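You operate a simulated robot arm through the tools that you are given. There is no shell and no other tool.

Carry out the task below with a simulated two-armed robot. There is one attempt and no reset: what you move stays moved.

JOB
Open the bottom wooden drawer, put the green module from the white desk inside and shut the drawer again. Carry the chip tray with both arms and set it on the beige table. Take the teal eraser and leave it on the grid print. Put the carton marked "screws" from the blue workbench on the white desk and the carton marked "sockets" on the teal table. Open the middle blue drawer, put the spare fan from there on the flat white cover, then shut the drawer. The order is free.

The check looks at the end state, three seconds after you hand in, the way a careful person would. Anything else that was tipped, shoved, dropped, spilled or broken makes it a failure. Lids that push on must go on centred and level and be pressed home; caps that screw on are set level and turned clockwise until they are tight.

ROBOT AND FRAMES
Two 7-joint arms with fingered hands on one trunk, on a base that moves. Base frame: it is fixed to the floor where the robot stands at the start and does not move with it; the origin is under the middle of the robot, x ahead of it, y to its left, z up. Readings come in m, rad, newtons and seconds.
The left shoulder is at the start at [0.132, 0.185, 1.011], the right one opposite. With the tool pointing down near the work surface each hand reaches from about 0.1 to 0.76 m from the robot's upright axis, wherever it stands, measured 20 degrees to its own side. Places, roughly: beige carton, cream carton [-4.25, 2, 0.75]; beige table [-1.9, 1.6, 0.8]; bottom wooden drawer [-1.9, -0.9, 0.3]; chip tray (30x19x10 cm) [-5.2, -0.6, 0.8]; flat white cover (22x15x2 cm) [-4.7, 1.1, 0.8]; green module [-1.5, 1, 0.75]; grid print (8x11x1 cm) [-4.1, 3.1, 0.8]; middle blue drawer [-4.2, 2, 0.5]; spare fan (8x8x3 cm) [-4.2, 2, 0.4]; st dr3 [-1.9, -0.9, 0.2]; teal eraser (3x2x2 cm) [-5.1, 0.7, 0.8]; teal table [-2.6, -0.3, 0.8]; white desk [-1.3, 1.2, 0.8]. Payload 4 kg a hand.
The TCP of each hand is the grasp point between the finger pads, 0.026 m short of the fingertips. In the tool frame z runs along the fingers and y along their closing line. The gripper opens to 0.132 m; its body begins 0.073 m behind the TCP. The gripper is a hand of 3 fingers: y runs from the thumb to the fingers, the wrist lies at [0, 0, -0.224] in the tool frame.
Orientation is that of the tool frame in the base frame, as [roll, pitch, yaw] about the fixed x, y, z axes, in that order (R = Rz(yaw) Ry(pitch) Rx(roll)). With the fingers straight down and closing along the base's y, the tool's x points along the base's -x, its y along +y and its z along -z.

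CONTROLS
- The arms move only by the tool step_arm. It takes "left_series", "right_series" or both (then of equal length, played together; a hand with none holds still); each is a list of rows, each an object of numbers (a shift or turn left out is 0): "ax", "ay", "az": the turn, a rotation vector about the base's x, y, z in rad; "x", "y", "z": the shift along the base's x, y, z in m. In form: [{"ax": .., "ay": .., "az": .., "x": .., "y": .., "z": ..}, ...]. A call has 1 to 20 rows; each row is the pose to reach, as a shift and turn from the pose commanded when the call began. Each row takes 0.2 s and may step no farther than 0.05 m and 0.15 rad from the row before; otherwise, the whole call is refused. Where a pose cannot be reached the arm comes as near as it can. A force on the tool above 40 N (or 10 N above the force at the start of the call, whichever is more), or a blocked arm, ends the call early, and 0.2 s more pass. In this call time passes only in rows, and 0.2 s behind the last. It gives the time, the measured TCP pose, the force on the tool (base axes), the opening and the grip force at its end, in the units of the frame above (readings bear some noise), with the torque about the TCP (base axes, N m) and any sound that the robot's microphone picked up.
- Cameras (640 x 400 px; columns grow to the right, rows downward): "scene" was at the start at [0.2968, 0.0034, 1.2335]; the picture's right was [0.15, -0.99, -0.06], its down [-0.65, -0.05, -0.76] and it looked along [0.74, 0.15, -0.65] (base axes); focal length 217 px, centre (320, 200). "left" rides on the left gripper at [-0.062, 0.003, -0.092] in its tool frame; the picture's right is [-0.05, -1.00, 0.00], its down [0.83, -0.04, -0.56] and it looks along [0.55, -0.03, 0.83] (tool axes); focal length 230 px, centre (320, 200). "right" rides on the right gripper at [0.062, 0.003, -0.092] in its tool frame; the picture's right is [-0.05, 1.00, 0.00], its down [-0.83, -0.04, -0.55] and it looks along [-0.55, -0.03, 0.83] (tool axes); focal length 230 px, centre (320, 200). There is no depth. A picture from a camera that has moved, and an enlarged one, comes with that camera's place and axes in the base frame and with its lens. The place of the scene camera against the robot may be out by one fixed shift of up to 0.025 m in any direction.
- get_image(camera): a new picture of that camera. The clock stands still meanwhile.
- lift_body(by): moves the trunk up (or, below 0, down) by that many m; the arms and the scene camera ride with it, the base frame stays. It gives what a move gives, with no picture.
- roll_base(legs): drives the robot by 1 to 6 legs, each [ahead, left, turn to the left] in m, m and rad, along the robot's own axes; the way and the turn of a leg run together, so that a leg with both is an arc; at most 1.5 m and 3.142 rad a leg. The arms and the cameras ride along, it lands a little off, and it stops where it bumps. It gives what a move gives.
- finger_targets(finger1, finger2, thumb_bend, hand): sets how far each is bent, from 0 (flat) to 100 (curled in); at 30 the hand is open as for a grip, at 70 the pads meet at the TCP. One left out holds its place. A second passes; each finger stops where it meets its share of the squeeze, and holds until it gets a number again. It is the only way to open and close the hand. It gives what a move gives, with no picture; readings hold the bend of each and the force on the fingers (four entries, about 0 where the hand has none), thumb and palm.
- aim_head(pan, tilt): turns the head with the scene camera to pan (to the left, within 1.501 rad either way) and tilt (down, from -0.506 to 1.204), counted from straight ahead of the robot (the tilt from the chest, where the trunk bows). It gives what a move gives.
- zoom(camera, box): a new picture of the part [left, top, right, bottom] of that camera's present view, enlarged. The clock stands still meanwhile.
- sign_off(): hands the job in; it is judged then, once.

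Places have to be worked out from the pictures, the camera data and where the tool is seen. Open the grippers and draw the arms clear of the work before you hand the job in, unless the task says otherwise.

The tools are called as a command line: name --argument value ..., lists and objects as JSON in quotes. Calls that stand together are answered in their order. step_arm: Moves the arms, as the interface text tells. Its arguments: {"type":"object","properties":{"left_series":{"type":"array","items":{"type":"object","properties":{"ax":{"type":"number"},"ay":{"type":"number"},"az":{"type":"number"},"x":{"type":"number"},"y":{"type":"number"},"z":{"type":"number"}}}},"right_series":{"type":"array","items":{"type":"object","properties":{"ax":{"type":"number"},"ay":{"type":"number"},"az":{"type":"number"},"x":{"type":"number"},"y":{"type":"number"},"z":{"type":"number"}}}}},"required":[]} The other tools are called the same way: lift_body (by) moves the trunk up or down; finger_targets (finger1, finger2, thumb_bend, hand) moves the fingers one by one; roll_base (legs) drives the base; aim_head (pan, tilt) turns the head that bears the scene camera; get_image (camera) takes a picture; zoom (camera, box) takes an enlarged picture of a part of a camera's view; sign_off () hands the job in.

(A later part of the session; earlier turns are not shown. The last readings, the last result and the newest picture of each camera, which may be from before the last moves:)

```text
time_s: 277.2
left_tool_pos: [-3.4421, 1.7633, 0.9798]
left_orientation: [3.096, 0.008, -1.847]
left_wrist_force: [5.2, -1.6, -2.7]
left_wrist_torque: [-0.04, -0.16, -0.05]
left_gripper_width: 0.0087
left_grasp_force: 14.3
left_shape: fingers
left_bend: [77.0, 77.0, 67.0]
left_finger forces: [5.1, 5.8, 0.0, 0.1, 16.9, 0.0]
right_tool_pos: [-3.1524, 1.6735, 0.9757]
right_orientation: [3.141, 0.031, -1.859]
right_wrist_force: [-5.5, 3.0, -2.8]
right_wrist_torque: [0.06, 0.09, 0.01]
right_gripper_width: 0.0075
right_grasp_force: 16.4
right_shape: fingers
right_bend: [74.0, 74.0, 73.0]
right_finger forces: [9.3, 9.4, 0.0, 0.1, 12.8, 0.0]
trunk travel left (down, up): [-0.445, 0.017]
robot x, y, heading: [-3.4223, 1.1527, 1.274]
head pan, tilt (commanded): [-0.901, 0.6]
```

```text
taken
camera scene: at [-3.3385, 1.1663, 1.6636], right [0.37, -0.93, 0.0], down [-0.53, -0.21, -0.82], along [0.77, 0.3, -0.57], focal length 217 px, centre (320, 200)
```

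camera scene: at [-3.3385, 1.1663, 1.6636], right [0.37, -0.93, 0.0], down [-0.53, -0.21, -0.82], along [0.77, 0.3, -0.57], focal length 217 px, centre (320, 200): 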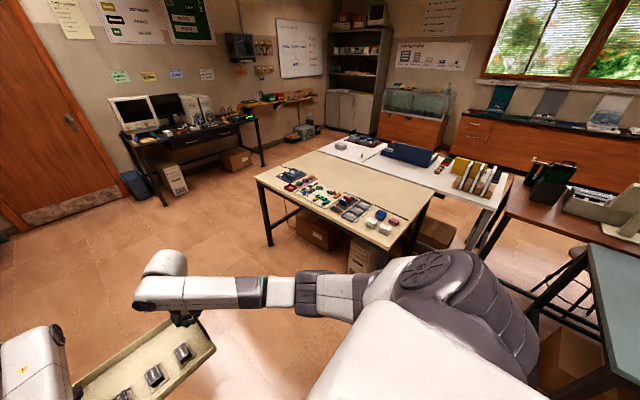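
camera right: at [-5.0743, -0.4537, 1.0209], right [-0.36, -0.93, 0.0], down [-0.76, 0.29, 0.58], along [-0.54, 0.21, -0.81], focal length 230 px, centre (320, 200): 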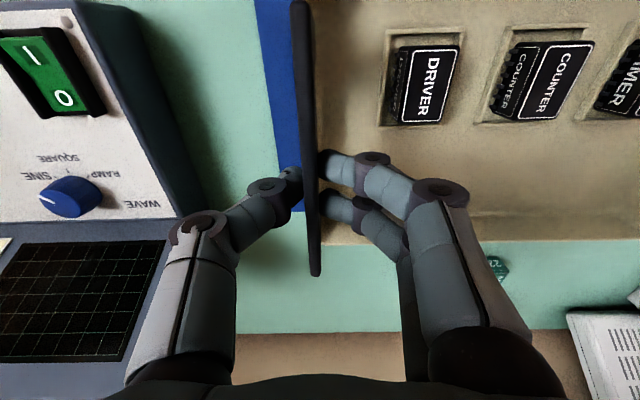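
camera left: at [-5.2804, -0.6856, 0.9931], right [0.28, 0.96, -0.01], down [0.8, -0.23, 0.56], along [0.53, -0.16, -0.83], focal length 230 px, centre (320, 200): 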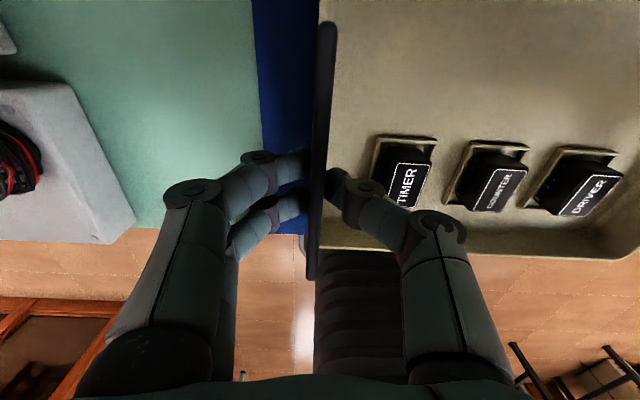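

The beige table's items line its aisle edge; the strip beside the white desk is free, best reached from the table's door-side end. I drive on toward the door side first, then will turn right around to face that end.

roll_base --legs '[[1.1, 0, 0], [1.1, 0, 0]]'

get_image --camera "scene"

```text
time_s: 288.2
left_tool_pos: [-2.8071, 3.8922, 0.9795]
left_orientation: [3.099, 0.007, -1.843]
left_wrist_force: [4.0, -1.8, -2.6]
left_wrist_torque: [-0.04, -0.18, -0.03]
left_gripper_width: 0.0084
left_grasp_force: 14.0
left_shape: fingers
left_bend: [77.0, 77.0, 67.0]
left_finger forces: [5.3, 6.0, 0.0, 0.0, 16.7, 0.0]
right_tool_pos: [-2.5169, 3.8036, 0.9765]
right_orientation: [3.14, 0.032, -1.853]
right_wrist_force: [-5.6, 2.8, -2.4]
right_wrist_torque: [0.02, 0.11, -0.01]
right_gripper_width: 0.0076
right_grasp_force: 15.7
right_shape: fingers
right_bend: [74.0, 74.0, 73.0]
right_finger forces: [9.3, 9.2, 0.1, 0.0, 12.9, 0.0]
trunk travel left (down, up): [-0.445, 0.017]
robot x, y, heading: [-2.7868, 3.2828, 1.275]
head pan, tilt (commanded): [-0.901, 0.6]
```

```text
taken
camera scene: at [-2.7013, 3.295, 1.6637], right [0.37, -0.93, 0.0], down [-0.53, -0.21, -0.82], along [0.77, 0.3, -0.57], focal length 217 px, centre (320, 200)
```

scene: 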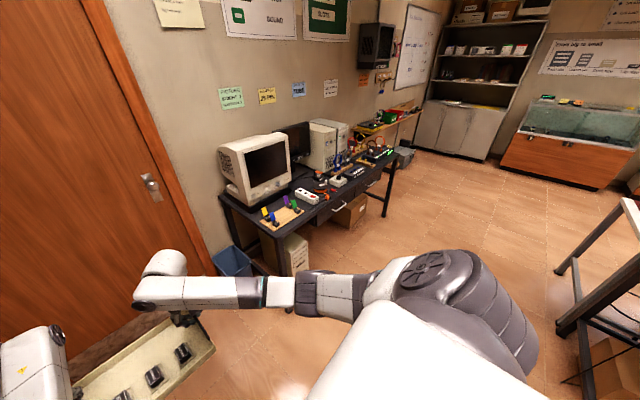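

Space to turn is ample here. I turn right half a turn to face the beige table's end side.

roll_base --legs '[[0, 0, -1.585], [0, 0, -1.585]]'

aim_head --pan 0.5 --tilt 0.6

get_image --camera "scene"

```text
time_s: 296.2
left_tool_pos: [-2.761, 2.6707, 0.9788]
left_orientation: [3.099, 0.009, 1.301]
left_wrist_force: [-6.5, 2.1, -2.4]
left_wrist_torque: [0.1, 0.2, -0.05]
left_gripper_width: 0.0087
left_grasp_force: 14.0
left_shape: fingers
left_bend: [77.0, 77.0, 67.0]
left_finger forces: [4.6, 5.3, 0.0, 0.0, 17.0, 0.0]
right_tool_pos: [-3.0501, 2.76, 0.9747]
right_orientation: [-3.141, 0.031, 1.291]
right_wrist_force: [7.5, -1.5, -2.7]
right_wrist_torque: [-0.09, -0.08, -0.04]
right_gripper_width: 0.0078
right_grasp_force: 15.2
right_shape: fingers
right_bend: [74.0, 74.0, 73.0]
right_finger forces: [9.4, 9.4, 0.0, 0.1, 11.7, 0.0]
trunk travel left (down, up): [-0.445, 0.017]
robot x, y, heading: [-2.7873, 3.2795, -1.861]
head pan, tilt (commanded): [-0.901, 0.6]
```

```text
time_s: 297.8
left_tool_pos: [-2.7607, 2.6714, 0.9781]
left_orientation: [3.098, 0.007, 1.302]
left_wrist_force: [-6.8, 2.2, -2.1]
left_wrist_torque: [0.05, 0.18, -0.06]
left_gripper_width: 0.0082
left_grasp_force: 13.5
left_shape: fingers
left_bend: [77.0, 77.0, 68.0]
left_finger forces: [4.7, 5.4, 0.0, 0.0, 17.7, 0.0]
right_tool_pos: [-3.0494, 2.7595, 0.9742]
right_orientation: [-3.14, 0.032, 1.291]
right_wrist_force: [7.4, -2.4, -2.9]
right_wrist_torque: [-0.03, -0.1, 0.02]
right_gripper_width: 0.0075
right_grasp_force: 15.8
right_shape: fingers
right_bend: [74.0, 74.0, 73.0]
right_finger forces: [9.8, 9.8, 0.0, 0.1, 12.0, 0.0]
trunk travel left (down, up): [-0.445, 0.017]
robot x, y, heading: [-2.7847, 3.2824, -1.862]
head pan, tilt (commanded): [0.499, 0.6]
```

```text
taken
camera scene: at [-2.7599, 3.1925, 1.6636], right [-0.98, -0.21, 0.0], down [-0.12, 0.55, -0.82], along [0.17, -0.81, -0.57], focal length 217 px, centre (320, 200)
```

scene: 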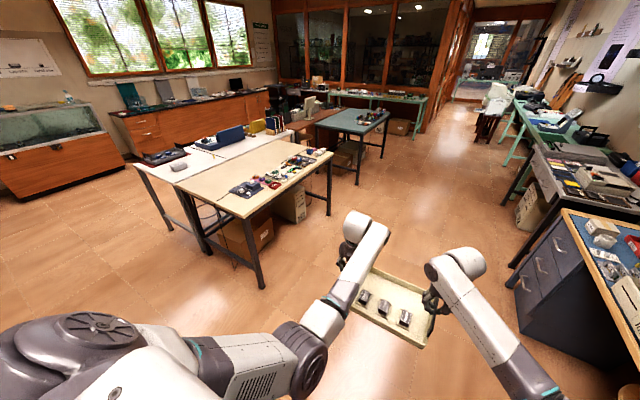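

The table's end edge is at l≈-1.425 with a free strip F 1.95–2.32 left of the items. I align heading and sidestep left 1.5 m with the tray still outside the table edge.

roll_base --legs '[[0, 0, -0.035], [0, 0.76, 0], [0, 0.75, 0]]'

aim_head --pan 0.0 --tilt 0.75

get_image --camera "scene"

```text
time_s: 306.0
left_tool_pos: [-1.3302, 2.1937, 0.9796]
left_orientation: [3.097, 0.009, 1.274]
left_wrist_force: [-8.3, 3.0, -2.0]
left_wrist_torque: [0.1, 0.18, -0.04]
left_gripper_width: 0.0082
left_grasp_force: 13.9
left_shape: fingers
left_bend: [77.0, 77.0, 68.0]
left_finger forces: [4.6, 5.4, 0.1, 0.0, 18.4, 0.0]
right_tool_pos: [-1.616, 2.289, 0.9745]
right_orientation: [-3.141, 0.03, 1.264]
right_wrist_force: [8.3, -2.5, -2.6]
right_wrist_torque: [-0.05, -0.14, 0.01]
right_gripper_width: 0.0072
right_grasp_force: 15.4
right_shape: fingers
right_bend: [74.0, 74.0, 73.0]
right_finger forces: [9.9, 10.1, 0.0, 0.1, 11.5, 0.1]
trunk travel left (down, up): [-0.445, 0.017]
robot x, y, heading: [-1.3384, 2.8011, -1.891]
head pan, tilt (commanded): [0.499, 0.6]
```

```text
time_s: 306.9
left_tool_pos: [-1.3308, 2.1946, 0.9791]
left_orientation: [3.099, 0.01, 1.273]
left_wrist_force: [-6.5, 2.1, -2.5]
left_wrist_torque: [0.09, 0.18, -0.03]
left_gripper_width: 0.0085
left_grasp_force: 14.0
left_shape: fingers
left_bend: [77.0, 77.0, 68.0]
left_finger forces: [5.0, 5.5, 0.0, 0.0, 17.4, 0.0]
right_tool_pos: [-1.6149, 2.2882, 0.9755]
right_orientation: [3.14, 0.032, 1.264]
right_wrist_force: [5.6, -1.7, -2.2]
right_wrist_torque: [-0.03, -0.1, 0.01]
right_gripper_width: 0.0075
right_grasp_force: 15.5
right_shape: fingers
right_bend: [74.0, 74.0, 73.0]
right_finger forces: [9.6, 9.4, 0.1, 0.0, 12.3, 0.0]
trunk travel left (down, up): [-0.445, 0.017]
robot x, y, heading: [-1.3391, 2.8047, -1.888]
head pan, tilt (commanded): [0.0, 0.75]
```

```text
taken
camera scene: at [-1.3552, 2.7226, 1.6507], right [-0.95, 0.31, 0.0], down [0.21, 0.65, -0.73], along [-0.23, -0.69, -0.68], focal length 217 px, centre (320, 200)
```

scene: 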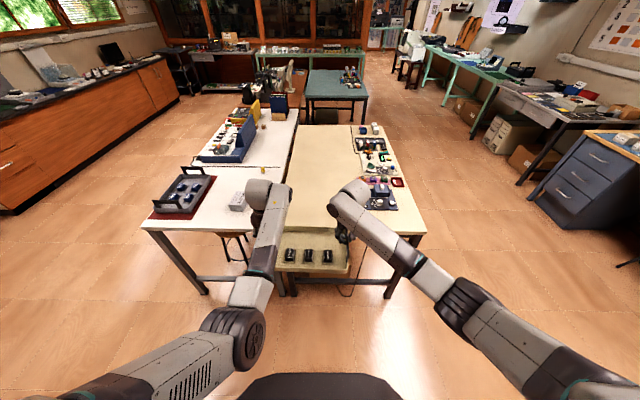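

The free strip on the beige table spans F 1.99–2.40 and the tray centre is at F 2.11. I shift right 8 cm and move ahead 44 cm so the tray is over the strip.

roll_base --legs '[[0, -0.077, 0], [0.44, 0, 0]]'

get_image --camera "scene"

get_image --camera "right"

get_image --camera "left"

```text
time_s: 310.2
left_tool_pos: [-1.5354, 1.8024, 0.9797]
left_orientation: [3.097, 0.011, 1.277]
left_wrist_force: [-7.9, 2.8, -2.2]
left_wrist_torque: [0.07, 0.23, -0.02]
left_gripper_width: 0.0084
left_grasp_force: 14.7
left_shape: fingers
left_bend: [77.0, 77.0, 68.0]
left_finger forces: [4.8, 5.5, 0.0, 0.0, 18.7, 0.0]
right_tool_pos: [-1.8225, 1.8978, 0.9765]
right_orientation: [3.141, 0.032, 1.266]
right_wrist_force: [8.6, -2.4, -3.0]
right_wrist_torque: [-0.09, -0.11, -0.01]
right_gripper_width: 0.0073
right_grasp_force: 15.6
right_shape: fingers
right_bend: [74.0, 74.0, 73.0]
right_finger forces: [10.0, 9.9, 0.0, 0.0, 11.6, 0.1]
trunk travel left (down, up): [-0.445, 0.017]
robot x, y, heading: [-1.5432, 2.4116, -1.886]
head pan, tilt (commanded): [0.0, 0.75]
```

```text
taken
camera scene: at [-1.5632, 2.332, 1.6508], right [-0.95, 0.31, 0.0], down [0.21, 0.65, -0.73], along [-0.23, -0.69, -0.68], focal length 217 px, centre (320, 200)
```

scene: 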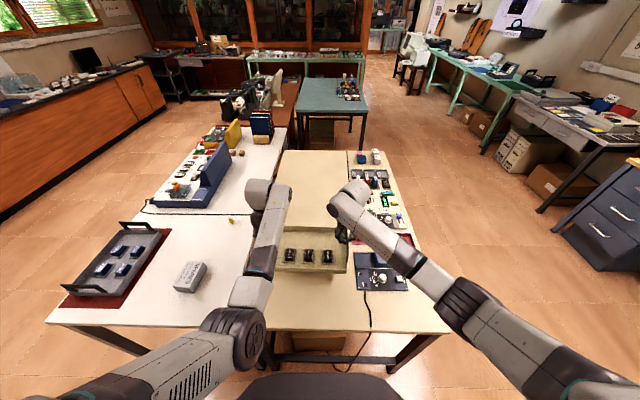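

```text
taken
camera right: at [-1.801, 1.959, 1.0656], right [0.94, -0.35, 0.0], down [-0.28, -0.76, 0.58], along [-0.2, -0.55, -0.81], focal length 230 px, centre (320, 200)
```

right: 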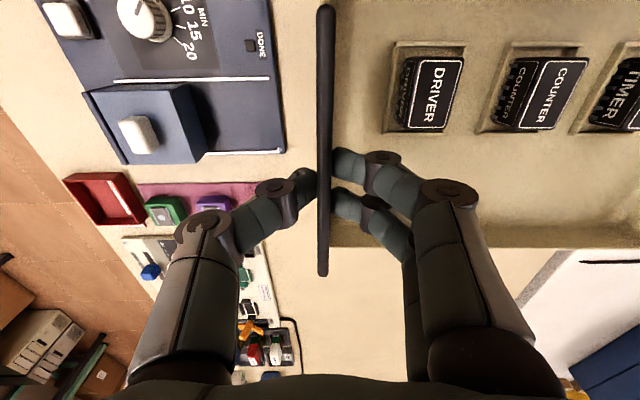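

```text
taken
camera left: at [-1.5547, 1.7454, 1.0726], right [-0.97, 0.24, -0.04], down [0.18, 0.82, 0.54], along [0.17, 0.52, -0.84], focal length 230 px, centre (320, 200)
```

left: 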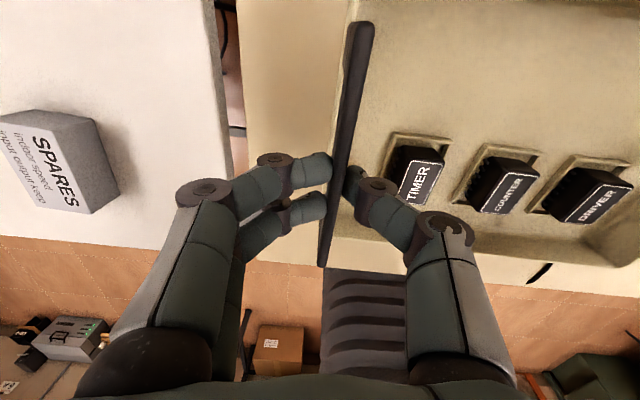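

Gaps look good: about 5 cm to the blue pad on the right and 12 cm to the table joint on the left. I shift 3 cm left and lower the tray 6 cm, both arms together.

step_arm --left_series '[{"x": 0.01, "y": -0.003, "z": -0.01}, {"x": 0.02, "y": -0.006, "z": -0.02}, {"x": 0.028, "y": -0.009, "z": -0.035}, {"x": 0.028, "y": -0.009, "z": -0.05}, {"x": 0.028, "y": -0.009, "z": -0.06}]' --right_series '[{"x": 0.01, "y": -0.003, "z": -0.01}, {"x": 0.02, "y": -0.006, "z": -0.02}, {"x": 0.028, "y": -0.009, "z": -0.035}, {"x": 0.028, "y": -0.009, "z": -0.05}, {"x": 0.028, "y": -0.009, "z": -0.06}]'

get_image --camera "right"

zoom --camera "scene" --box '[240, 180, 440, 340]'

```text
time_s: 311.4
left_tool_pos: [-1.5086, 1.792, 0.9186]
left_orientation: [3.097, 0.007, 1.276]
left_wrist_force: [-7.4, 2.3, -2.3]
left_wrist_torque: [0.08, 0.18, -0.01]
left_gripper_width: 0.008
left_grasp_force: 14.0
left_shape: fingers
left_bend: [77.0, 76.0, 68.0]
left_finger forces: [5.0, 5.7, 0.0, 0.0, 17.3, 0.1]
right_tool_pos: [-1.796, 1.8884, 0.9158]
right_orientation: [3.139, 0.033, 1.266]
right_wrist_force: [6.7, -2.7, -2.8]
right_wrist_torque: [-0.03, -0.08, -0.03]
right_gripper_width: 0.007
right_grasp_force: 16.5
right_shape: fingers
right_bend: [74.0, 74.0, 73.0]
right_finger forces: [9.9, 9.4, 0.0, 0.2, 12.4, 0.0]
trunk travel left (down, up): [-0.445, 0.017]
robot x, y, heading: [-1.5479, 2.4138, -1.886]
head pan, tilt (commanded): [0.0, 0.75]
```

```text
taken
camera right: at [-1.7732, 1.95, 1.0049], right [0.94, -0.35, 0.0], down [-0.29, -0.76, 0.58], along [-0.2, -0.54, -0.81], focal length 230 px, centre (320, 200)
```

right: 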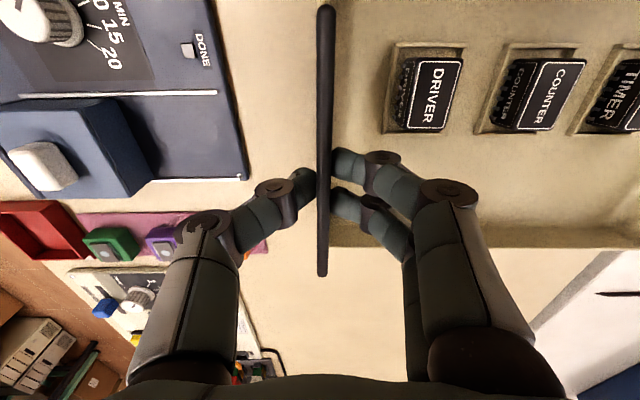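

```text
2.50 times, centred on (340, 260) of scene
camera zoom: at [-1.5638, 2.3305, 1.6507], right [-0.95, 0.31, 0.0], down [0.21, 0.65, -0.73], along [-0.23, -0.69, -0.68], focal length 544 px, centre (270, 50)
```

zoom: 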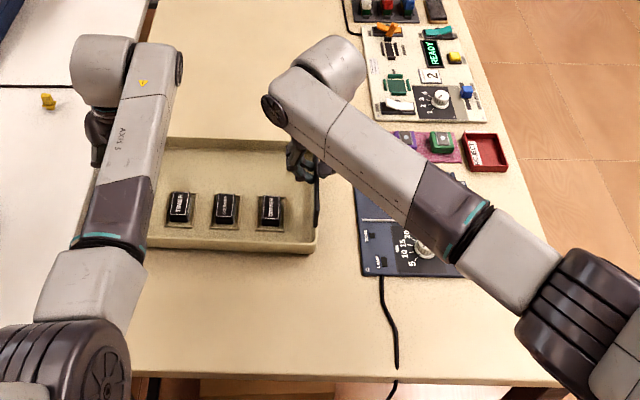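

All clear. I lower in 5 mm rows and watch for the load to come off the hands.

step_arm --left_series '[{"z": -0.005}, {"z": -0.01}, {"z": -0.015}]' --right_series '[{"z": -0.005}, {"z": -0.01}, {"z": -0.015}]'

```text
time_s: 312.2
left_tool_pos: [-1.5064, 1.7919, 0.9032]
left_orientation: [3.095, 0.008, 1.277]
left_wrist_force: [-8.8, 2.5, -1.4]
left_wrist_torque: [0.16, 0.23, -0.01]
left_gripper_width: 0.0083
left_grasp_force: 14.5
left_shape: fingers
left_bend: [77.0, 77.0, 68.0]
left_finger forces: [4.1, 5.8, 0.0, 0.0, 19.5, 0.0]
right_tool_pos: [-1.7937, 1.887, 0.9]
right_orientation: [3.141, 0.032, 1.268]
right_wrist_force: [8.3, -4.2, -0.4]
right_wrist_torque: [0.01, -0.15, 0.0]
right_gripper_width: 0.0075
right_grasp_force: 16.7
right_shape: fingers
right_bend: [74.0, 74.0, 73.0]
right_finger forces: [11.4, 9.8, 0.1, 0.0, 11.3, 0.0]
trunk travel left (down, up): [-0.445, 0.017]
robot x, y, heading: [-1.5429, 2.4123, -1.883]
head pan, tilt (commanded): [0.0, 0.75]
```

The load starts to come off: the tray is touching down at TCP z 0.90. I lower 3 mm more and then open both hands.

step_arm --left_series '[{"z": -0.003}]' --right_series '[{"z": -0.002}]'

finger_targets --hand "right" --finger1 58 --finger2 58 --thumb_bend 58

finger_targets --hand "left" --finger1 58 --finger2 58 --thumb_bend 58

get_image --camera "right"

get_image --camera "left"

```text
time_s: 312.6
left_tool_pos: [-1.5058, 1.7918, 0.9009]
left_orientation: [3.095, 0.011, 1.28]
left_wrist_force: [-9.6, 3.0, 0.6]
left_wrist_torque: [0.21, 0.24, -0.06]
left_gripper_width: 0.0084
left_grasp_force: 15.9
left_shape: fingers
left_bend: [77.0, 77.0, 68.0]
left_finger forces: [4.0, 6.2, 0.1, 0.1, 20.4, 0.0]
right_tool_pos: [-1.7946, 1.8888, 0.8966]
right_orientation: [3.14, 0.032, 1.266]
right_wrist_force: [9.6, -4.6, -1.5]
right_wrist_torque: [0.05, -0.2, -0.02]
right_gripper_width: 0.0071
right_grasp_force: 15.9
right_shape: fingers
right_bend: [74.0, 74.0, 73.0]
right_finger forces: [11.8, 9.7, 0.1, 0.0, 10.7, 0.0]
trunk travel left (down, up): [-0.445, 0.017]
robot x, y, heading: [-1.5446, 2.4128, -1.886]
head pan, tilt (commanded): [0.0, 0.75]
```

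```text
time_s: 313.6
left_tool_pos: [-1.5058, 1.7925, 0.9005]
left_orientation: [3.096, 0.011, 1.276]
left_wrist_force: [0.3, -0.5, -2.1]
left_wrist_torque: [0.08, 0.04, -0.08]
left_gripper_width: 0.0077
left_grasp_force: 14.9
left_shape: fingers
left_bend: [76.0, 77.0, 68.0]
left_finger forces: [6.5, 8.7, 0.0, 0.0, 14.2, 0.0]
right_tool_pos: [-1.7944, 1.8876, 0.8987]
right_orientation: [-3.141, 0.032, 1.265]
right_wrist_force: [0.8, -0.5, 0.0]
right_wrist_torque: [0.02, 0.02, -0.01]
right_gripper_width: 0.0437
right_grasp_force: 0.1
right_shape: fingers
right_bend: [57.0, 57.0, 57.0]
right_finger forces: [0.1, 0.0, 0.0, 0.0, 0.0, 0.0]
trunk travel left (down, up): [-0.445, 0.017]
robot x, y, heading: [-1.5423, 2.4087, -1.882]
head pan, tilt (commanded): [0.0, 0.75]
```

```text
time_s: 314.6
left_tool_pos: [-1.5067, 1.7913, 0.9012]
left_orientation: [3.096, 0.01, 1.278]
left_wrist_force: [0.2, -0.8, -0.2]
left_wrist_torque: [-0.06, -0.01, 0.01]
left_gripper_width: 0.0439
left_grasp_force: 0.0
left_shape: fingers
left_bend: [57.0, 57.0, 57.0]
left_finger forces: [0.0, 0.0, 0.0, 0.1, 0.0, 0.0]
right_tool_pos: [-1.7939, 1.8879, 0.8985]
right_orientation: [-3.141, 0.031, 1.267]
right_wrist_force: [-0.2, -0.4, 0.1]
right_wrist_torque: [0.0, -0.02, 0.0]
right_gripper_width: 0.0438
right_grasp_force: 0.1
right_shape: fingers
right_bend: [57.0, 57.0, 57.0]
right_finger forces: [0.0, 0.0, 0.1, 0.0, 0.1, 0.0]
trunk travel left (down, up): [-0.445, 0.017]
robot x, y, heading: [-1.5428, 2.4175, -1.884]
head pan, tilt (commanded): [0.0, 0.75]
```

```text
taken
camera right: at [-1.7724, 1.9492, 0.9878], right [0.94, -0.35, 0.0], down [-0.29, -0.76, 0.58], along [-0.2, -0.54, -0.81], focal length 230 px, centre (320, 200)
```

right: 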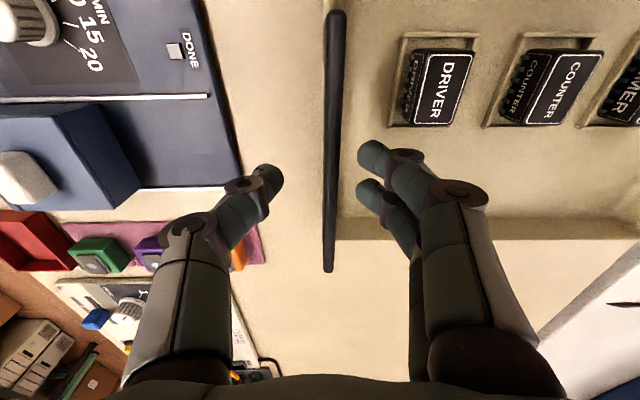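

```text
taken
camera left: at [-1.5256, 1.7351, 0.9943], right [-0.97, 0.24, -0.05], down [0.18, 0.82, 0.54], along [0.17, 0.52, -0.84], focal length 230 px, centre (320, 200)
```

left: 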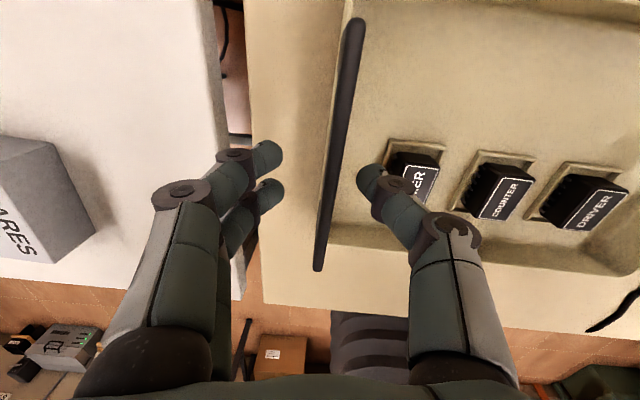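

The tray rests on the beige table and both hands are open around the bars. I raise both hands straight up, clear of the handles.

step_arm --left_series '[{"z": 0.03}, {"z": 0.06}, {"z": 0.09}]' --right_series '[{"z": 0.03}, {"z": 0.06}, {"z": 0.09}]'

roll_base --legs '[[-0.45, 0, 0]]'

get_image --camera "scene"

zoom --camera "scene" --box '[240, 120, 440, 260]'

```text
time_s: 315.6
left_tool_pos: [-1.4602, 1.779, 0.9907]
left_orientation: [3.037, 0.011, 1.313]
left_wrist_force: [1.5, 0.6, 0.6]
left_wrist_torque: [0.03, -0.02, 0.02]
left_gripper_width: 0.0445
left_grasp_force: 0.0
left_shape: fingers
left_bend: [57.0, 57.0, 57.0]
left_finger forces: [0.0, 0.1, 0.1, 0.0, 0.0, 0.0]
right_tool_pos: [-1.7936, 1.8879, 0.9876]
right_orientation: [-3.141, 0.03, 1.265]
right_wrist_force: [-0.2, -1.0, -0.6]
right_wrist_torque: [-0.02, 0.03, 0.03]
right_gripper_width: 0.0439
right_grasp_force: 0.1
right_shape: fingers
right_bend: [57.0, 57.0, 57.0]
right_finger forces: [0.0, 0.0, 0.1, 0.1, 0.0, 0.1]
trunk travel left (down, up): [-0.445, 0.017]
robot x, y, heading: [-1.5403, 2.4118, -1.883]
head pan, tilt (commanded): [0.0, 0.75]
stopped in row 3 (left hand): the arm was blocked; the commanded pose is now the measured one
```

```text
time_s: 318.3
left_tool_pos: [-1.3252, 2.2034, 0.9903]
left_orientation: [3.037, 0.009, 1.308]
left_wrist_force: [0.1, 0.1, -0.6]
left_wrist_torque: [0.01, 0.01, -0.04]
left_gripper_width: 0.0443
left_grasp_force: 0.1
left_shape: fingers
left_bend: [57.0, 57.0, 57.0]
left_finger forces: [0.0, 0.1, 0.0, 0.0, 0.0, 0.0]
right_tool_pos: [-1.6577, 2.3139, 0.9867]
right_orientation: [-3.141, 0.03, 1.262]
right_wrist_force: [-0.4, -0.9, -0.4]
right_wrist_torque: [0.04, 0.02, -0.03]
right_gripper_width: 0.0439
right_grasp_force: 0.0
right_shape: fingers
right_bend: [57.0, 57.0, 57.0]
right_finger forces: [0.0, 0.1, 0.0, 0.1, 0.1, 0.0]
trunk travel left (down, up): [-0.445, 0.017]
robot x, y, heading: [-1.4057, 2.8381, -1.893]
head pan, tilt (commanded): [0.0, 0.75]
```

```text
taken
camera scene: at [-1.4244, 2.7561, 1.6506], right [-0.95, 0.32, 0.0], down [0.22, 0.65, -0.73], along [-0.23, -0.69, -0.68], focal length 217 px, centre (320, 200)
```

scene: 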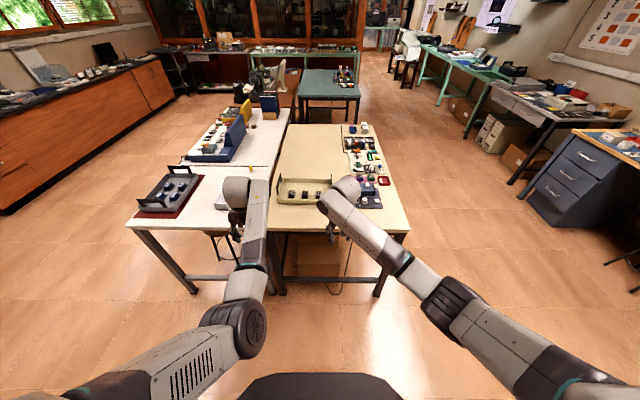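

```text
2.86 times, centred on (340, 190) of scene
camera zoom: at [-1.4244, 2.7561, 1.6506], right [-0.95, 0.32, 0.0], down [0.22, 0.65, -0.73], along [-0.23, -0.69, -0.68], focal length 621 px, centre (263, 229)
```

zoom: 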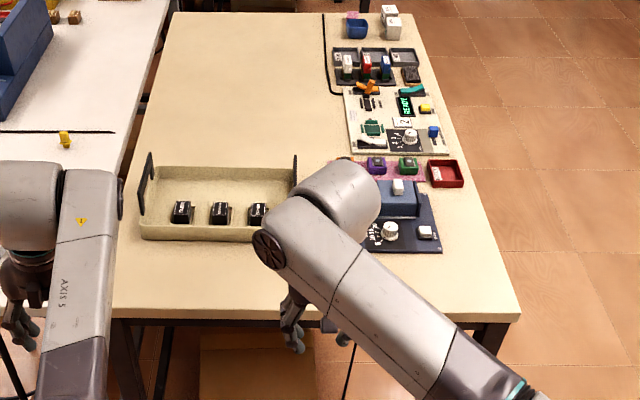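

The tray sits level on the beige table with all three chips in place. Next I turn to face the far wall and drive over to the blue workbench to look at the cartons.

roll_base --legs '[[0, 0, -1.575], [1.35, 0, 0], [0, 1.0, 0], [0, 0.5, 0]]'

aim_head --pan 0.0 --tilt 0.55

get_image --camera "scene"

```text
time_s: 336.3
left_tool_pos: [-3.8192, 1.7697, 0.9906]
left_orientation: [3.034, 0.01, -0.254]
left_wrist_force: [0.2, -0.7, 0.9]
left_wrist_torque: [0.0, 0.02, 0.01]
left_gripper_width: 0.0447
left_grasp_force: 0.1
left_shape: fingers
left_bend: [57.0, 57.0, 57.0]
left_finger forces: [0.0, 0.0, 0.0, 0.0, 0.0, 0.1]
right_tool_pos: [-3.7125, 2.103, 0.9867]
right_orientation: [3.138, 0.031, -0.298]
right_wrist_force: [0.2, -0.5, -0.2]
right_wrist_torque: [0.0, 0.01, 0.0]
right_gripper_width: 0.0442
right_grasp_force: 0.0
right_shape: fingers
right_bend: [57.0, 57.0, 57.0]
right_finger forces: [0.1, 0.0, 0.1, 0.1, 0.0, 0.0]
trunk travel left (down, up): [-0.445, 0.017]
robot x, y, heading: [-3.1866, 1.8496, 2.832]
head pan, tilt (commanded): [0.0, 0.75]
```

```text
time_s: 337.0
left_tool_pos: [-3.8196, 1.7679, 0.9903]
left_orientation: [3.036, 0.013, -0.25]
left_wrist_force: [0.2, 0.3, -0.9]
left_wrist_torque: [-0.02, 0.03, -0.01]
left_gripper_width: 0.0446
left_grasp_force: 0.2
left_shape: fingers
left_bend: [57.0, 57.0, 57.0]
left_finger forces: [0.1, 0.0, 0.0, 0.1, 0.1, 0.0]
right_tool_pos: [-3.7107, 2.1027, 0.9881]
right_orientation: [3.141, 0.03, -0.298]
right_wrist_force: [-0.7, -0.1, -0.4]
right_wrist_torque: [0.0, 0.01, 0.01]
right_gripper_width: 0.0438
right_grasp_force: 0.2
right_shape: fingers
right_bend: [57.0, 57.0, 57.0]
right_finger forces: [0.1, 0.0, 0.0, 0.0, 0.1, 0.0]
trunk travel left (down, up): [-0.445, 0.017]
robot x, y, heading: [-3.1868, 1.8561, 2.829]
head pan, tilt (commanded): [0.0, 0.55]
```

```text
taken
camera scene: at [-3.2597, 1.8675, 1.6681], right [0.3, 0.95, 0.0], down [0.5, -0.16, -0.85], along [-0.81, 0.26, -0.52], focal length 217 px, centre (320, 200)
```

scene: 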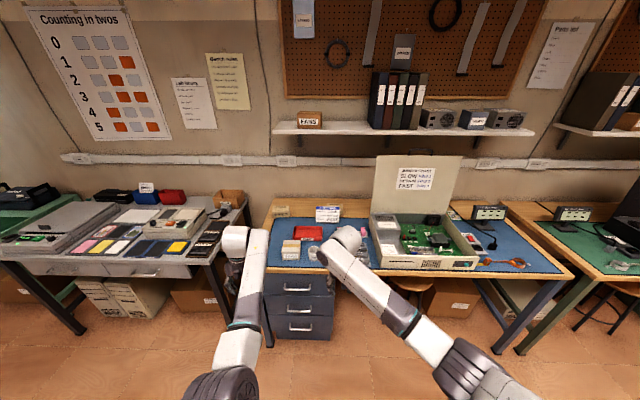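

zoom --camera "scene" --box '[250, 190, 390, 277]'

zoom --camera "scene" --box '[60, 180, 260, 290]'

zoom --camera "scene" --box '[440, 190, 600, 290]'

```text
4.57 times, centred on (320, 234) of scene
camera zoom: at [-3.2597, 1.8675, 1.6681], right [0.3, 0.95, 0.0], down [0.5, -0.16, -0.85], along [-0.81, 0.26, -0.52], focal length 994 px, centre (320, 47)
```

zoom: 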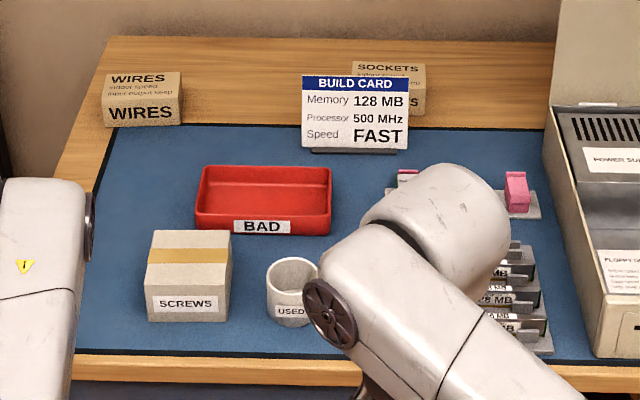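

```text
3.20 times, centred on (160, 235) of scene
camera zoom: at [-3.2597, 1.8675, 1.6681], right [0.3, 0.95, 0.0], down [0.5, -0.16, -0.85], along [-0.81, 0.26, -0.52], focal length 696 px, centre (832, 88)
```

zoom: 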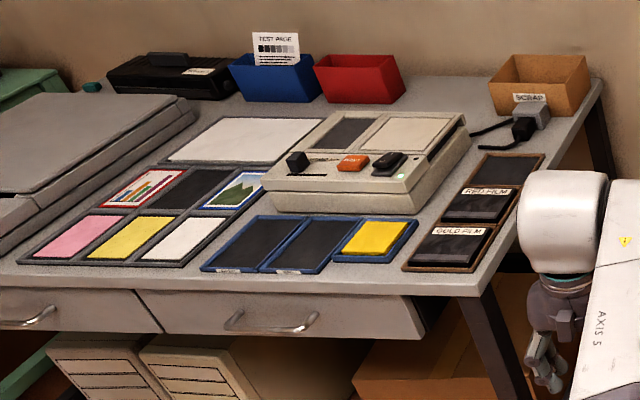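

```text
4.00 times, centred on (520, 240) of scene
camera zoom: at [-3.2597, 1.8675, 1.6681], right [0.3, 0.95, 0.0], down [0.5, -0.16, -0.85], along [-0.81, 0.26, -0.52], focal length 870 px, centre (-480, 40)
```

zoom: 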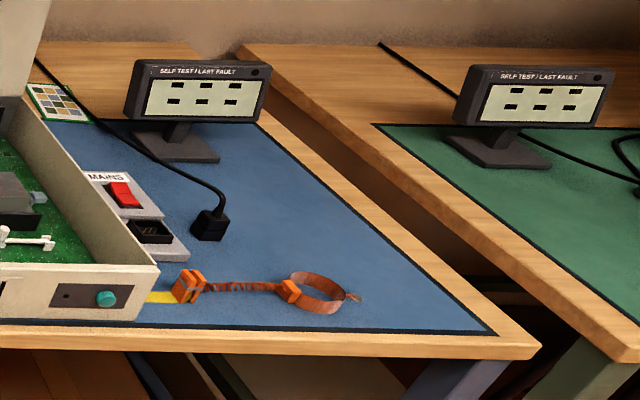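

Now everything is identified: SCREWS at the bench front, SOCKETS behind the build card, the grid print at the back right, the white cover and the teal eraser on the grey table. I move in to take the SCREWS carton with the right hand.

roll_base --legs '[[0, 0.36, -0.014], [0.36, 0, 0]]'

finger_targets --hand "right" --finger1 30 --finger2 30 --thumb_bend 30

get_image --camera "right"

get_image --camera "scene"

```text
time_s: 341.3
left_tool_pos: [-4.2752, 1.5586, 0.9914]
left_orientation: [3.035, 0.012, -0.271]
left_wrist_force: [0.6, -0.4, 0.3]
left_wrist_torque: [0.02, -0.02, -0.01]
left_gripper_width: 0.0443
left_grasp_force: 0.1
left_shape: fingers
left_bend: [57.0, 57.0, 57.0]
left_finger forces: [0.0, 0.0, 0.1, 0.1, 0.0, 0.0]
right_tool_pos: [-4.1618, 1.89, 0.9868]
right_orientation: [-3.141, 0.032, -0.319]
right_wrist_force: [1.1, -0.1, -0.5]
right_wrist_torque: [0.0, 0.01, -0.02]
right_gripper_width: 0.0437
right_grasp_force: 0.1
right_shape: fingers
right_bend: [57.0, 57.0, 57.0]
right_finger forces: [0.0, 0.0, 0.0, 0.0, 0.0, 0.1]
trunk travel left (down, up): [-0.445, 0.017]
robot x, y, heading: [-3.6412, 1.6322, 2.814]
head pan, tilt (commanded): [0.0, 0.55]
```

```text
time_s: 342.3
left_tool_pos: [-4.2763, 1.5581, 0.9914]
left_orientation: [3.034, 0.013, -0.271]
left_wrist_force: [-0.5, -0.2, -0.5]
left_wrist_torque: [-0.01, 0.01, 0.0]
left_gripper_width: 0.0446
left_grasp_force: 0.0
left_shape: fingers
left_bend: [57.0, 57.0, 57.0]
left_finger forces: [0.0, 0.0, 0.1, 0.0, 0.0, 0.0]
right_tool_pos: [-4.1629, 1.89, 0.987]
right_orientation: [-3.141, 0.032, -0.317]
right_wrist_force: [0.4, -0.4, 0.4]
right_wrist_torque: [0.02, -0.03, 0.04]
right_gripper_width: 0.134
right_grasp_force: 0.0
right_shape: fingers
right_bend: [30.0, 30.0, 30.0]
right_finger forces: [0.0, 0.0, 0.0, 0.0, 0.0, 0.0]
trunk travel left (down, up): [-0.445, 0.017]
robot x, y, heading: [-3.6402, 1.6316, 2.812]
head pan, tilt (commanded): [0.0, 0.55]
```

```text
taken
camera right: at [-4.1027, 1.8693, 1.0778], right [-0.36, -0.93, 0.0], down [-0.76, 0.3, 0.58], along [-0.54, 0.21, -0.81], focal length 230 px, centre (320, 200)
```

right: 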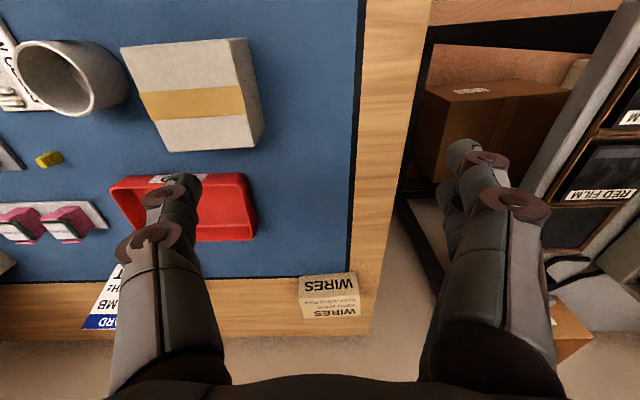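

```text
taken
camera scene: at [-3.7139, 1.6486, 1.6682], right [0.32, 0.95, 0.0], down [0.5, -0.17, -0.85], along [-0.81, 0.27, -0.52], focal length 217 px, centre (320, 200)
```

scene: 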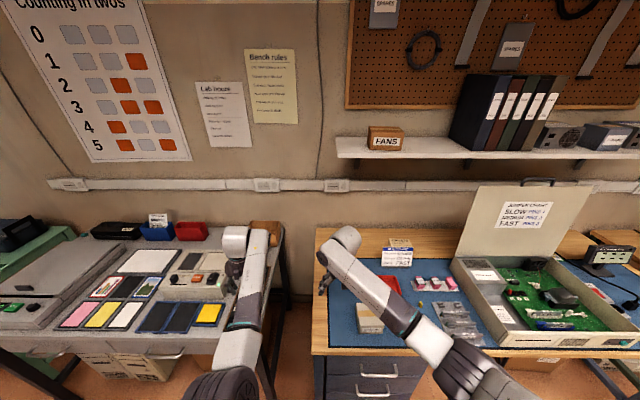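

The right camera shows the SCREWS carton at about (-4.10, 1.986), roughly 10 x 9 x 7 cm, with a cup 4 cm to its right. I move over it, slightly left and back, with the thumb a bit pre-bent to clear the cup.

step_arm --right_series '[{"x": 0.015, "y": 0.031, "az": 0.03}, {"x": 0.03, "y": 0.062, "az": 0.055}, {"x": 0.045, "y": 0.093, "az": 0.08}]'

finger_targets --hand "right" --finger1 30 --finger2 30 --thumb_bend 34

get_image --camera "right"

```text
time_s: 343.1
left_tool_pos: [-4.2759, 1.5587, 0.991]
left_orientation: [3.036, 0.011, -0.271]
left_wrist_force: [-0.1, 0.3, 0.3]
left_wrist_torque: [-0.05, 0.0, 0.01]
left_gripper_width: 0.0444
left_grasp_force: 0.1
left_shape: fingers
left_bend: [57.0, 57.0, 57.0]
left_finger forces: [0.1, 0.1, 0.1, 0.1, 0.1, 0.0]
right_tool_pos: [-4.1151, 1.9843, 0.9885]
right_orientation: [3.141, 0.029, -0.237]
right_wrist_force: [-0.1, 0.5, 0.6]
right_wrist_torque: [0.01, 0.01, 0.02]
right_gripper_width: 0.1342
right_grasp_force: 0.1
right_shape: fingers
right_bend: [30.0, 30.0, 30.0]
right_finger forces: [0.0, 0.0, 0.1, 0.0, 0.0, 0.0]
trunk travel left (down, up): [-0.445, 0.017]
robot x, y, heading: [-3.6424, 1.6316, 2.818]
head pan, tilt (commanded): [0.0, 0.55]
```

```text
time_s: 344.1
left_tool_pos: [-4.2764, 1.5585, 0.9905]
left_orientation: [3.035, 0.01, -0.272]
left_wrist_force: [0.0, -0.3, 0.1]
left_wrist_torque: [-0.01, 0.01, 0.01]
left_gripper_width: 0.0446
left_grasp_force: 0.0
left_shape: fingers
left_bend: [57.0, 57.0, 57.0]
left_finger forces: [0.0, 0.0, 0.0, 0.0, 0.1, 0.0]
right_tool_pos: [-4.1157, 1.9824, 0.988]
right_orientation: [3.141, 0.031, -0.237]
right_wrist_force: [-0.5, 0.1, -0.3]
right_wrist_torque: [-0.01, -0.07, 0.01]
right_gripper_width: 0.128
right_grasp_force: 0.0
right_shape: fingers
right_bend: [30.0, 30.0, 34.0]
right_finger forces: [0.0, 0.1, 0.0, 0.1, 0.1, 0.0]
trunk travel left (down, up): [-0.445, 0.017]
robot x, y, heading: [-3.6417, 1.6399, 2.817]
head pan, tilt (commanded): [0.0, 0.55]
```

```text
taken
camera right: at [-4.055, 1.9659, 1.0776], right [-0.29, -0.96, 0.0], down [-0.78, 0.23, 0.58], along [-0.56, 0.16, -0.81], focal length 230 px, centre (320, 200)
```

right: 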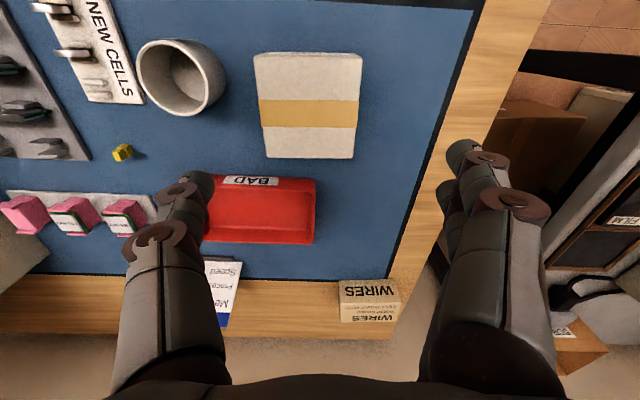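

The carton is square to the hand; cup and red bin leave about 1–2 cm for the thumb. I trim 5 mm and descend around the carton.

step_arm --right_series '[{"x": -0.003, "y": 0.006, "z": -0.04}, {"x": -0.003, "y": 0.006, "z": -0.08}, {"x": -0.003, "y": 0.006, "z": -0.115}, {"x": -0.003, "y": 0.006, "z": -0.145}]'

get_image --camera "right"

```text
time_s: 345.1
left_tool_pos: [-4.2775, 1.5589, 0.9899]
left_orientation: [3.034, 0.01, -0.272]
left_wrist_force: [-0.1, 0.0, -0.9]
left_wrist_torque: [0.01, 0.03, -0.03]
left_gripper_width: 0.0446
left_grasp_force: 0.1
left_shape: fingers
left_bend: [57.0, 57.0, 57.0]
left_finger forces: [0.0, 0.0, 0.0, 0.0, 0.0, 0.1]
right_tool_pos: [-4.1207, 1.9921, 0.8422]
right_orientation: [-3.141, 0.033, -0.236]
right_wrist_force: [1.2, -0.3, -0.2]
right_wrist_torque: [0.0, 0.0, 0.0]
right_gripper_width: 0.1281
right_grasp_force: 0.1
right_shape: fingers
right_bend: [30.0, 30.0, 34.0]
right_finger forces: [0.0, 0.0, 0.0, 0.0, 0.1, 0.1]
trunk travel left (down, up): [-0.445, 0.017]
robot x, y, heading: [-3.6436, 1.6318, 2.813]
head pan, tilt (commanded): [0.0, 0.55]
```

```text
taken
camera right: at [-4.0591, 1.9746, 0.9328], right [-0.29, -0.96, 0.0], down [-0.78, 0.23, 0.58], along [-0.56, 0.16, -0.81], focal length 230 px, centre (320, 200)
```

right: 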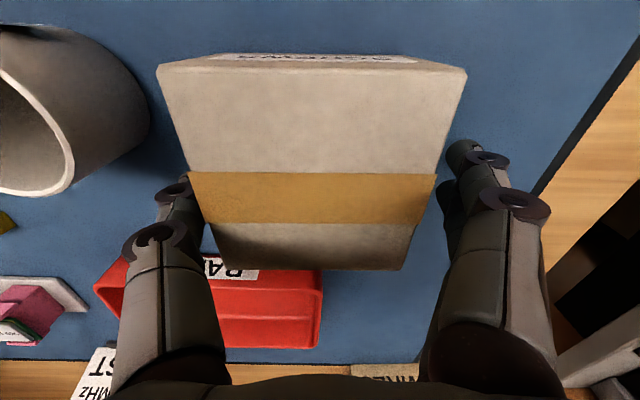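

The digits straddle the carton without touching the cup. I close the hand on it.

finger_targets --hand "right" --finger1 60 --finger2 60 --thumb_bend 60

get_image --camera "right"

```text
time_s: 346.1
left_tool_pos: [-4.2761, 1.5581, 0.99]
left_orientation: [3.035, 0.01, -0.27]
left_wrist_force: [-0.6, 0.2, -0.3]
left_wrist_torque: [-0.01, 0.0, -0.04]
left_gripper_width: 0.0446
left_grasp_force: 0.0
left_shape: fingers
left_bend: [57.0, 57.0, 57.0]
left_finger forces: [0.0, 0.0, 0.0, 0.0, 0.0, 0.1]
right_tool_pos: [-4.1197, 1.9904, 0.8424]
right_orientation: [-3.141, 0.03, -0.237]
right_wrist_force: [0.1, -0.8, 0.6]
right_wrist_torque: [-0.02, 0.04, 0.0]
right_gripper_width: 0.0884
right_grasp_force: 24.5
right_shape: fingers
right_bend: [45.0, 44.0, 51.0]
right_finger forces: [12.6, 11.7, 0.1, 0.0, 24.1, 0.1]
trunk travel left (down, up): [-0.445, 0.017]
robot x, y, heading: [-3.6431, 1.6313, 2.813]
head pan, tilt (commanded): [0.0, 0.55]
```

```text
taken
camera right: at [-4.0588, 1.9744, 0.933], right [-0.29, -0.96, 0.0], down [-0.78, 0.23, 0.58], along [-0.56, 0.16, -0.81], focal length 230 px, centre (320, 200)
```

right: 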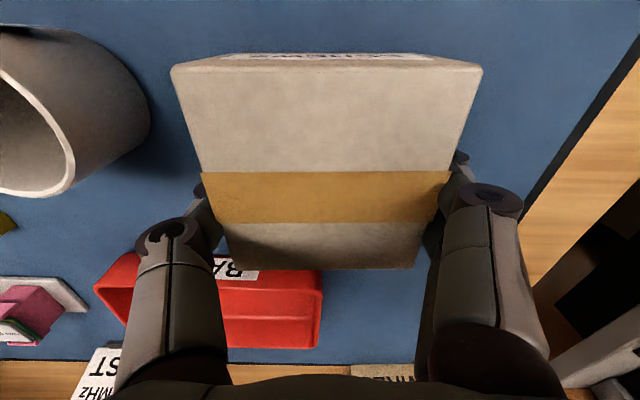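

A firm balanced grip (24 N). I lift the carton straight up 12 cm.

step_arm --right_series '[{"z": 0.02}, {"z": 0.05}, {"z": 0.09}, {"z": 0.13}, {"z": 0.15}]'

get_image --camera "scene"

get_image --camera "right"

```text
time_s: 347.3
left_tool_pos: [-4.2766, 1.5594, 0.9914]
left_orientation: [3.035, 0.008, -0.271]
left_wrist_force: [0.5, -0.3, -0.5]
left_wrist_torque: [0.01, -0.02, -0.02]
left_gripper_width: 0.0446
left_grasp_force: 0.1
left_shape: fingers
left_bend: [57.0, 57.0, 57.0]
left_finger forces: [0.0, 0.0, 0.0, 0.0, 0.1, 0.1]
right_tool_pos: [-4.1213, 1.991, 0.9935]
right_orientation: [-3.141, 0.03, -0.239]
right_wrist_force: [-0.1, 0.1, -4.9]
right_wrist_torque: [0.06, 0.06, 0.03]
right_gripper_width: 0.0885
right_grasp_force: 24.4
right_shape: fingers
right_bend: [45.0, 44.0, 51.0]
right_finger forces: [12.4, 11.7, 0.0, 0.0, 24.3, 0.0]
trunk travel left (down, up): [-0.445, 0.017]
robot x, y, heading: [-3.6415, 1.6335, 2.814]
head pan, tilt (commanded): [0.0, 0.55]
```

```text
taken
camera scene: at [-3.7149, 1.649, 1.6681], right [0.32, 0.95, 0.0], down [0.5, -0.17, -0.85], along [-0.81, 0.27, -0.52], focal length 217 px, centre (320, 200)
```

scene: 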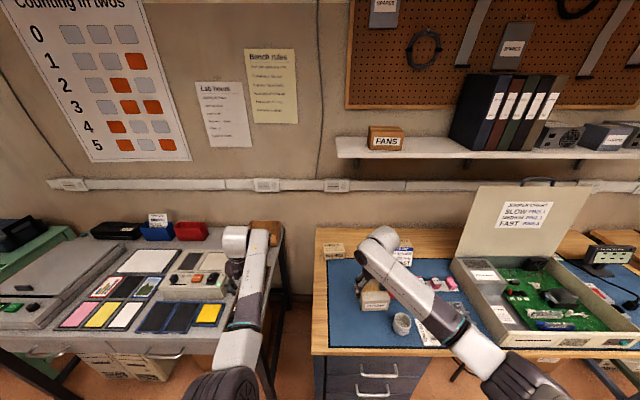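

```text
taken
camera right: at [-4.0594, 1.9739, 1.0833], right [-0.29, -0.96, 0.0], down [-0.78, 0.23, 0.58], along [-0.56, 0.16, -0.81], focal length 230 px, centre (320, 200)
```

right: 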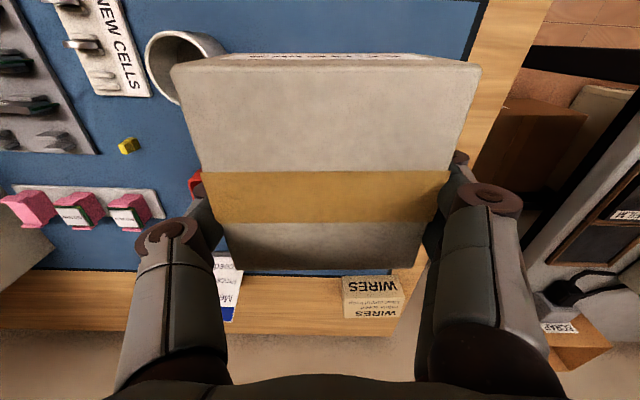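

The carton (about 0.5 kg) is held securely. I back off, travel along the aisle to the door-side end and turn to face the white desk's end.

roll_base --legs '[[-0.42, 0, 0], [0, -0.95, 0], [0, -0.92, 0], [0, 0, 1.571], [0, 0.95, 0], [0, 0.9, 0]]'

aim_head --pan 0.0 --tilt 0.7

get_image --camera "scene"

```text
time_s: 371.6
left_tool_pos: [-0.8031, 2.0221, 0.99]
left_orientation: [3.036, 0.011, 1.308]
left_wrist_force: [0.0, -0.7, 0.4]
left_wrist_torque: [-0.03, -0.03, 0.0]
left_gripper_width: 0.0447
left_grasp_force: 0.1
left_shape: fingers
left_bend: [57.0, 57.0, 57.0]
left_finger forces: [0.1, 0.1, 0.0, 0.0, 0.0, 0.0]
right_tool_pos: [-1.2373, 2.1765, 0.9917]
right_orientation: [-3.14, 0.033, 1.337]
right_wrist_force: [0.2, -0.6, -3.8]
right_wrist_torque: [-0.04, 0.0, -0.02]
right_gripper_width: 0.0878
right_grasp_force: 22.0
right_shape: fingers
right_bend: [45.0, 44.0, 51.0]
right_finger forces: [11.5, 10.8, 0.1, 0.0, 22.4, 0.1]
trunk travel left (down, up): [-0.445, 0.017]
robot x, y, heading: [-0.8803, 2.6596, -1.894]
head pan, tilt (commanded): [0.0, 0.55]
```

```text
time_s: 372.3
left_tool_pos: [-0.8024, 2.022, 0.9907]
left_orientation: [3.034, 0.012, 1.308]
left_wrist_force: [-0.3, -0.6, -0.4]
left_wrist_torque: [-0.03, 0.01, 0.01]
left_gripper_width: 0.0441
left_grasp_force: 0.2
left_shape: fingers
left_bend: [57.0, 57.0, 57.0]
left_finger forces: [0.1, 0.0, 0.0, 0.1, 0.0, 0.1]
right_tool_pos: [-1.2365, 2.1763, 0.9933]
right_orientation: [3.141, 0.03, 1.34]
right_wrist_force: [0.6, -0.3, -4.3]
right_wrist_torque: [-0.06, 0.02, 0.04]
right_gripper_width: 0.0878
right_grasp_force: 22.1
right_shape: fingers
right_bend: [45.0, 44.0, 51.0]
right_finger forces: [11.4, 10.8, 0.0, 0.0, 22.4, 0.0]
trunk travel left (down, up): [-0.445, 0.017]
robot x, y, heading: [-0.8819, 2.6609, -1.89]
head pan, tilt (commanded): [0.0, 0.7]
```

```text
taken
camera scene: at [-0.9029, 2.5741, 1.655], right [-0.95, 0.32, 0.0], down [0.2, 0.61, -0.76], along [-0.24, -0.73, -0.65], focal length 217 px, centre (320, 200)
```

scene: 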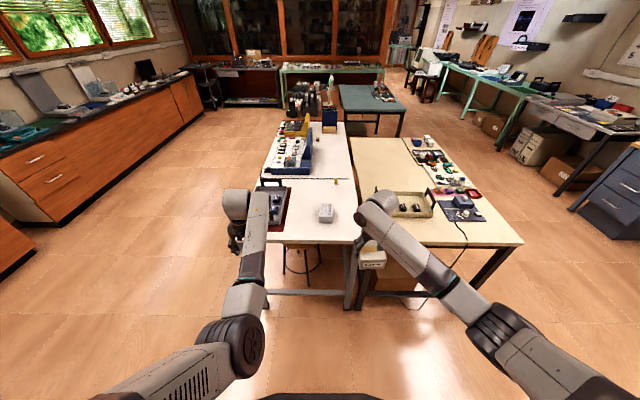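

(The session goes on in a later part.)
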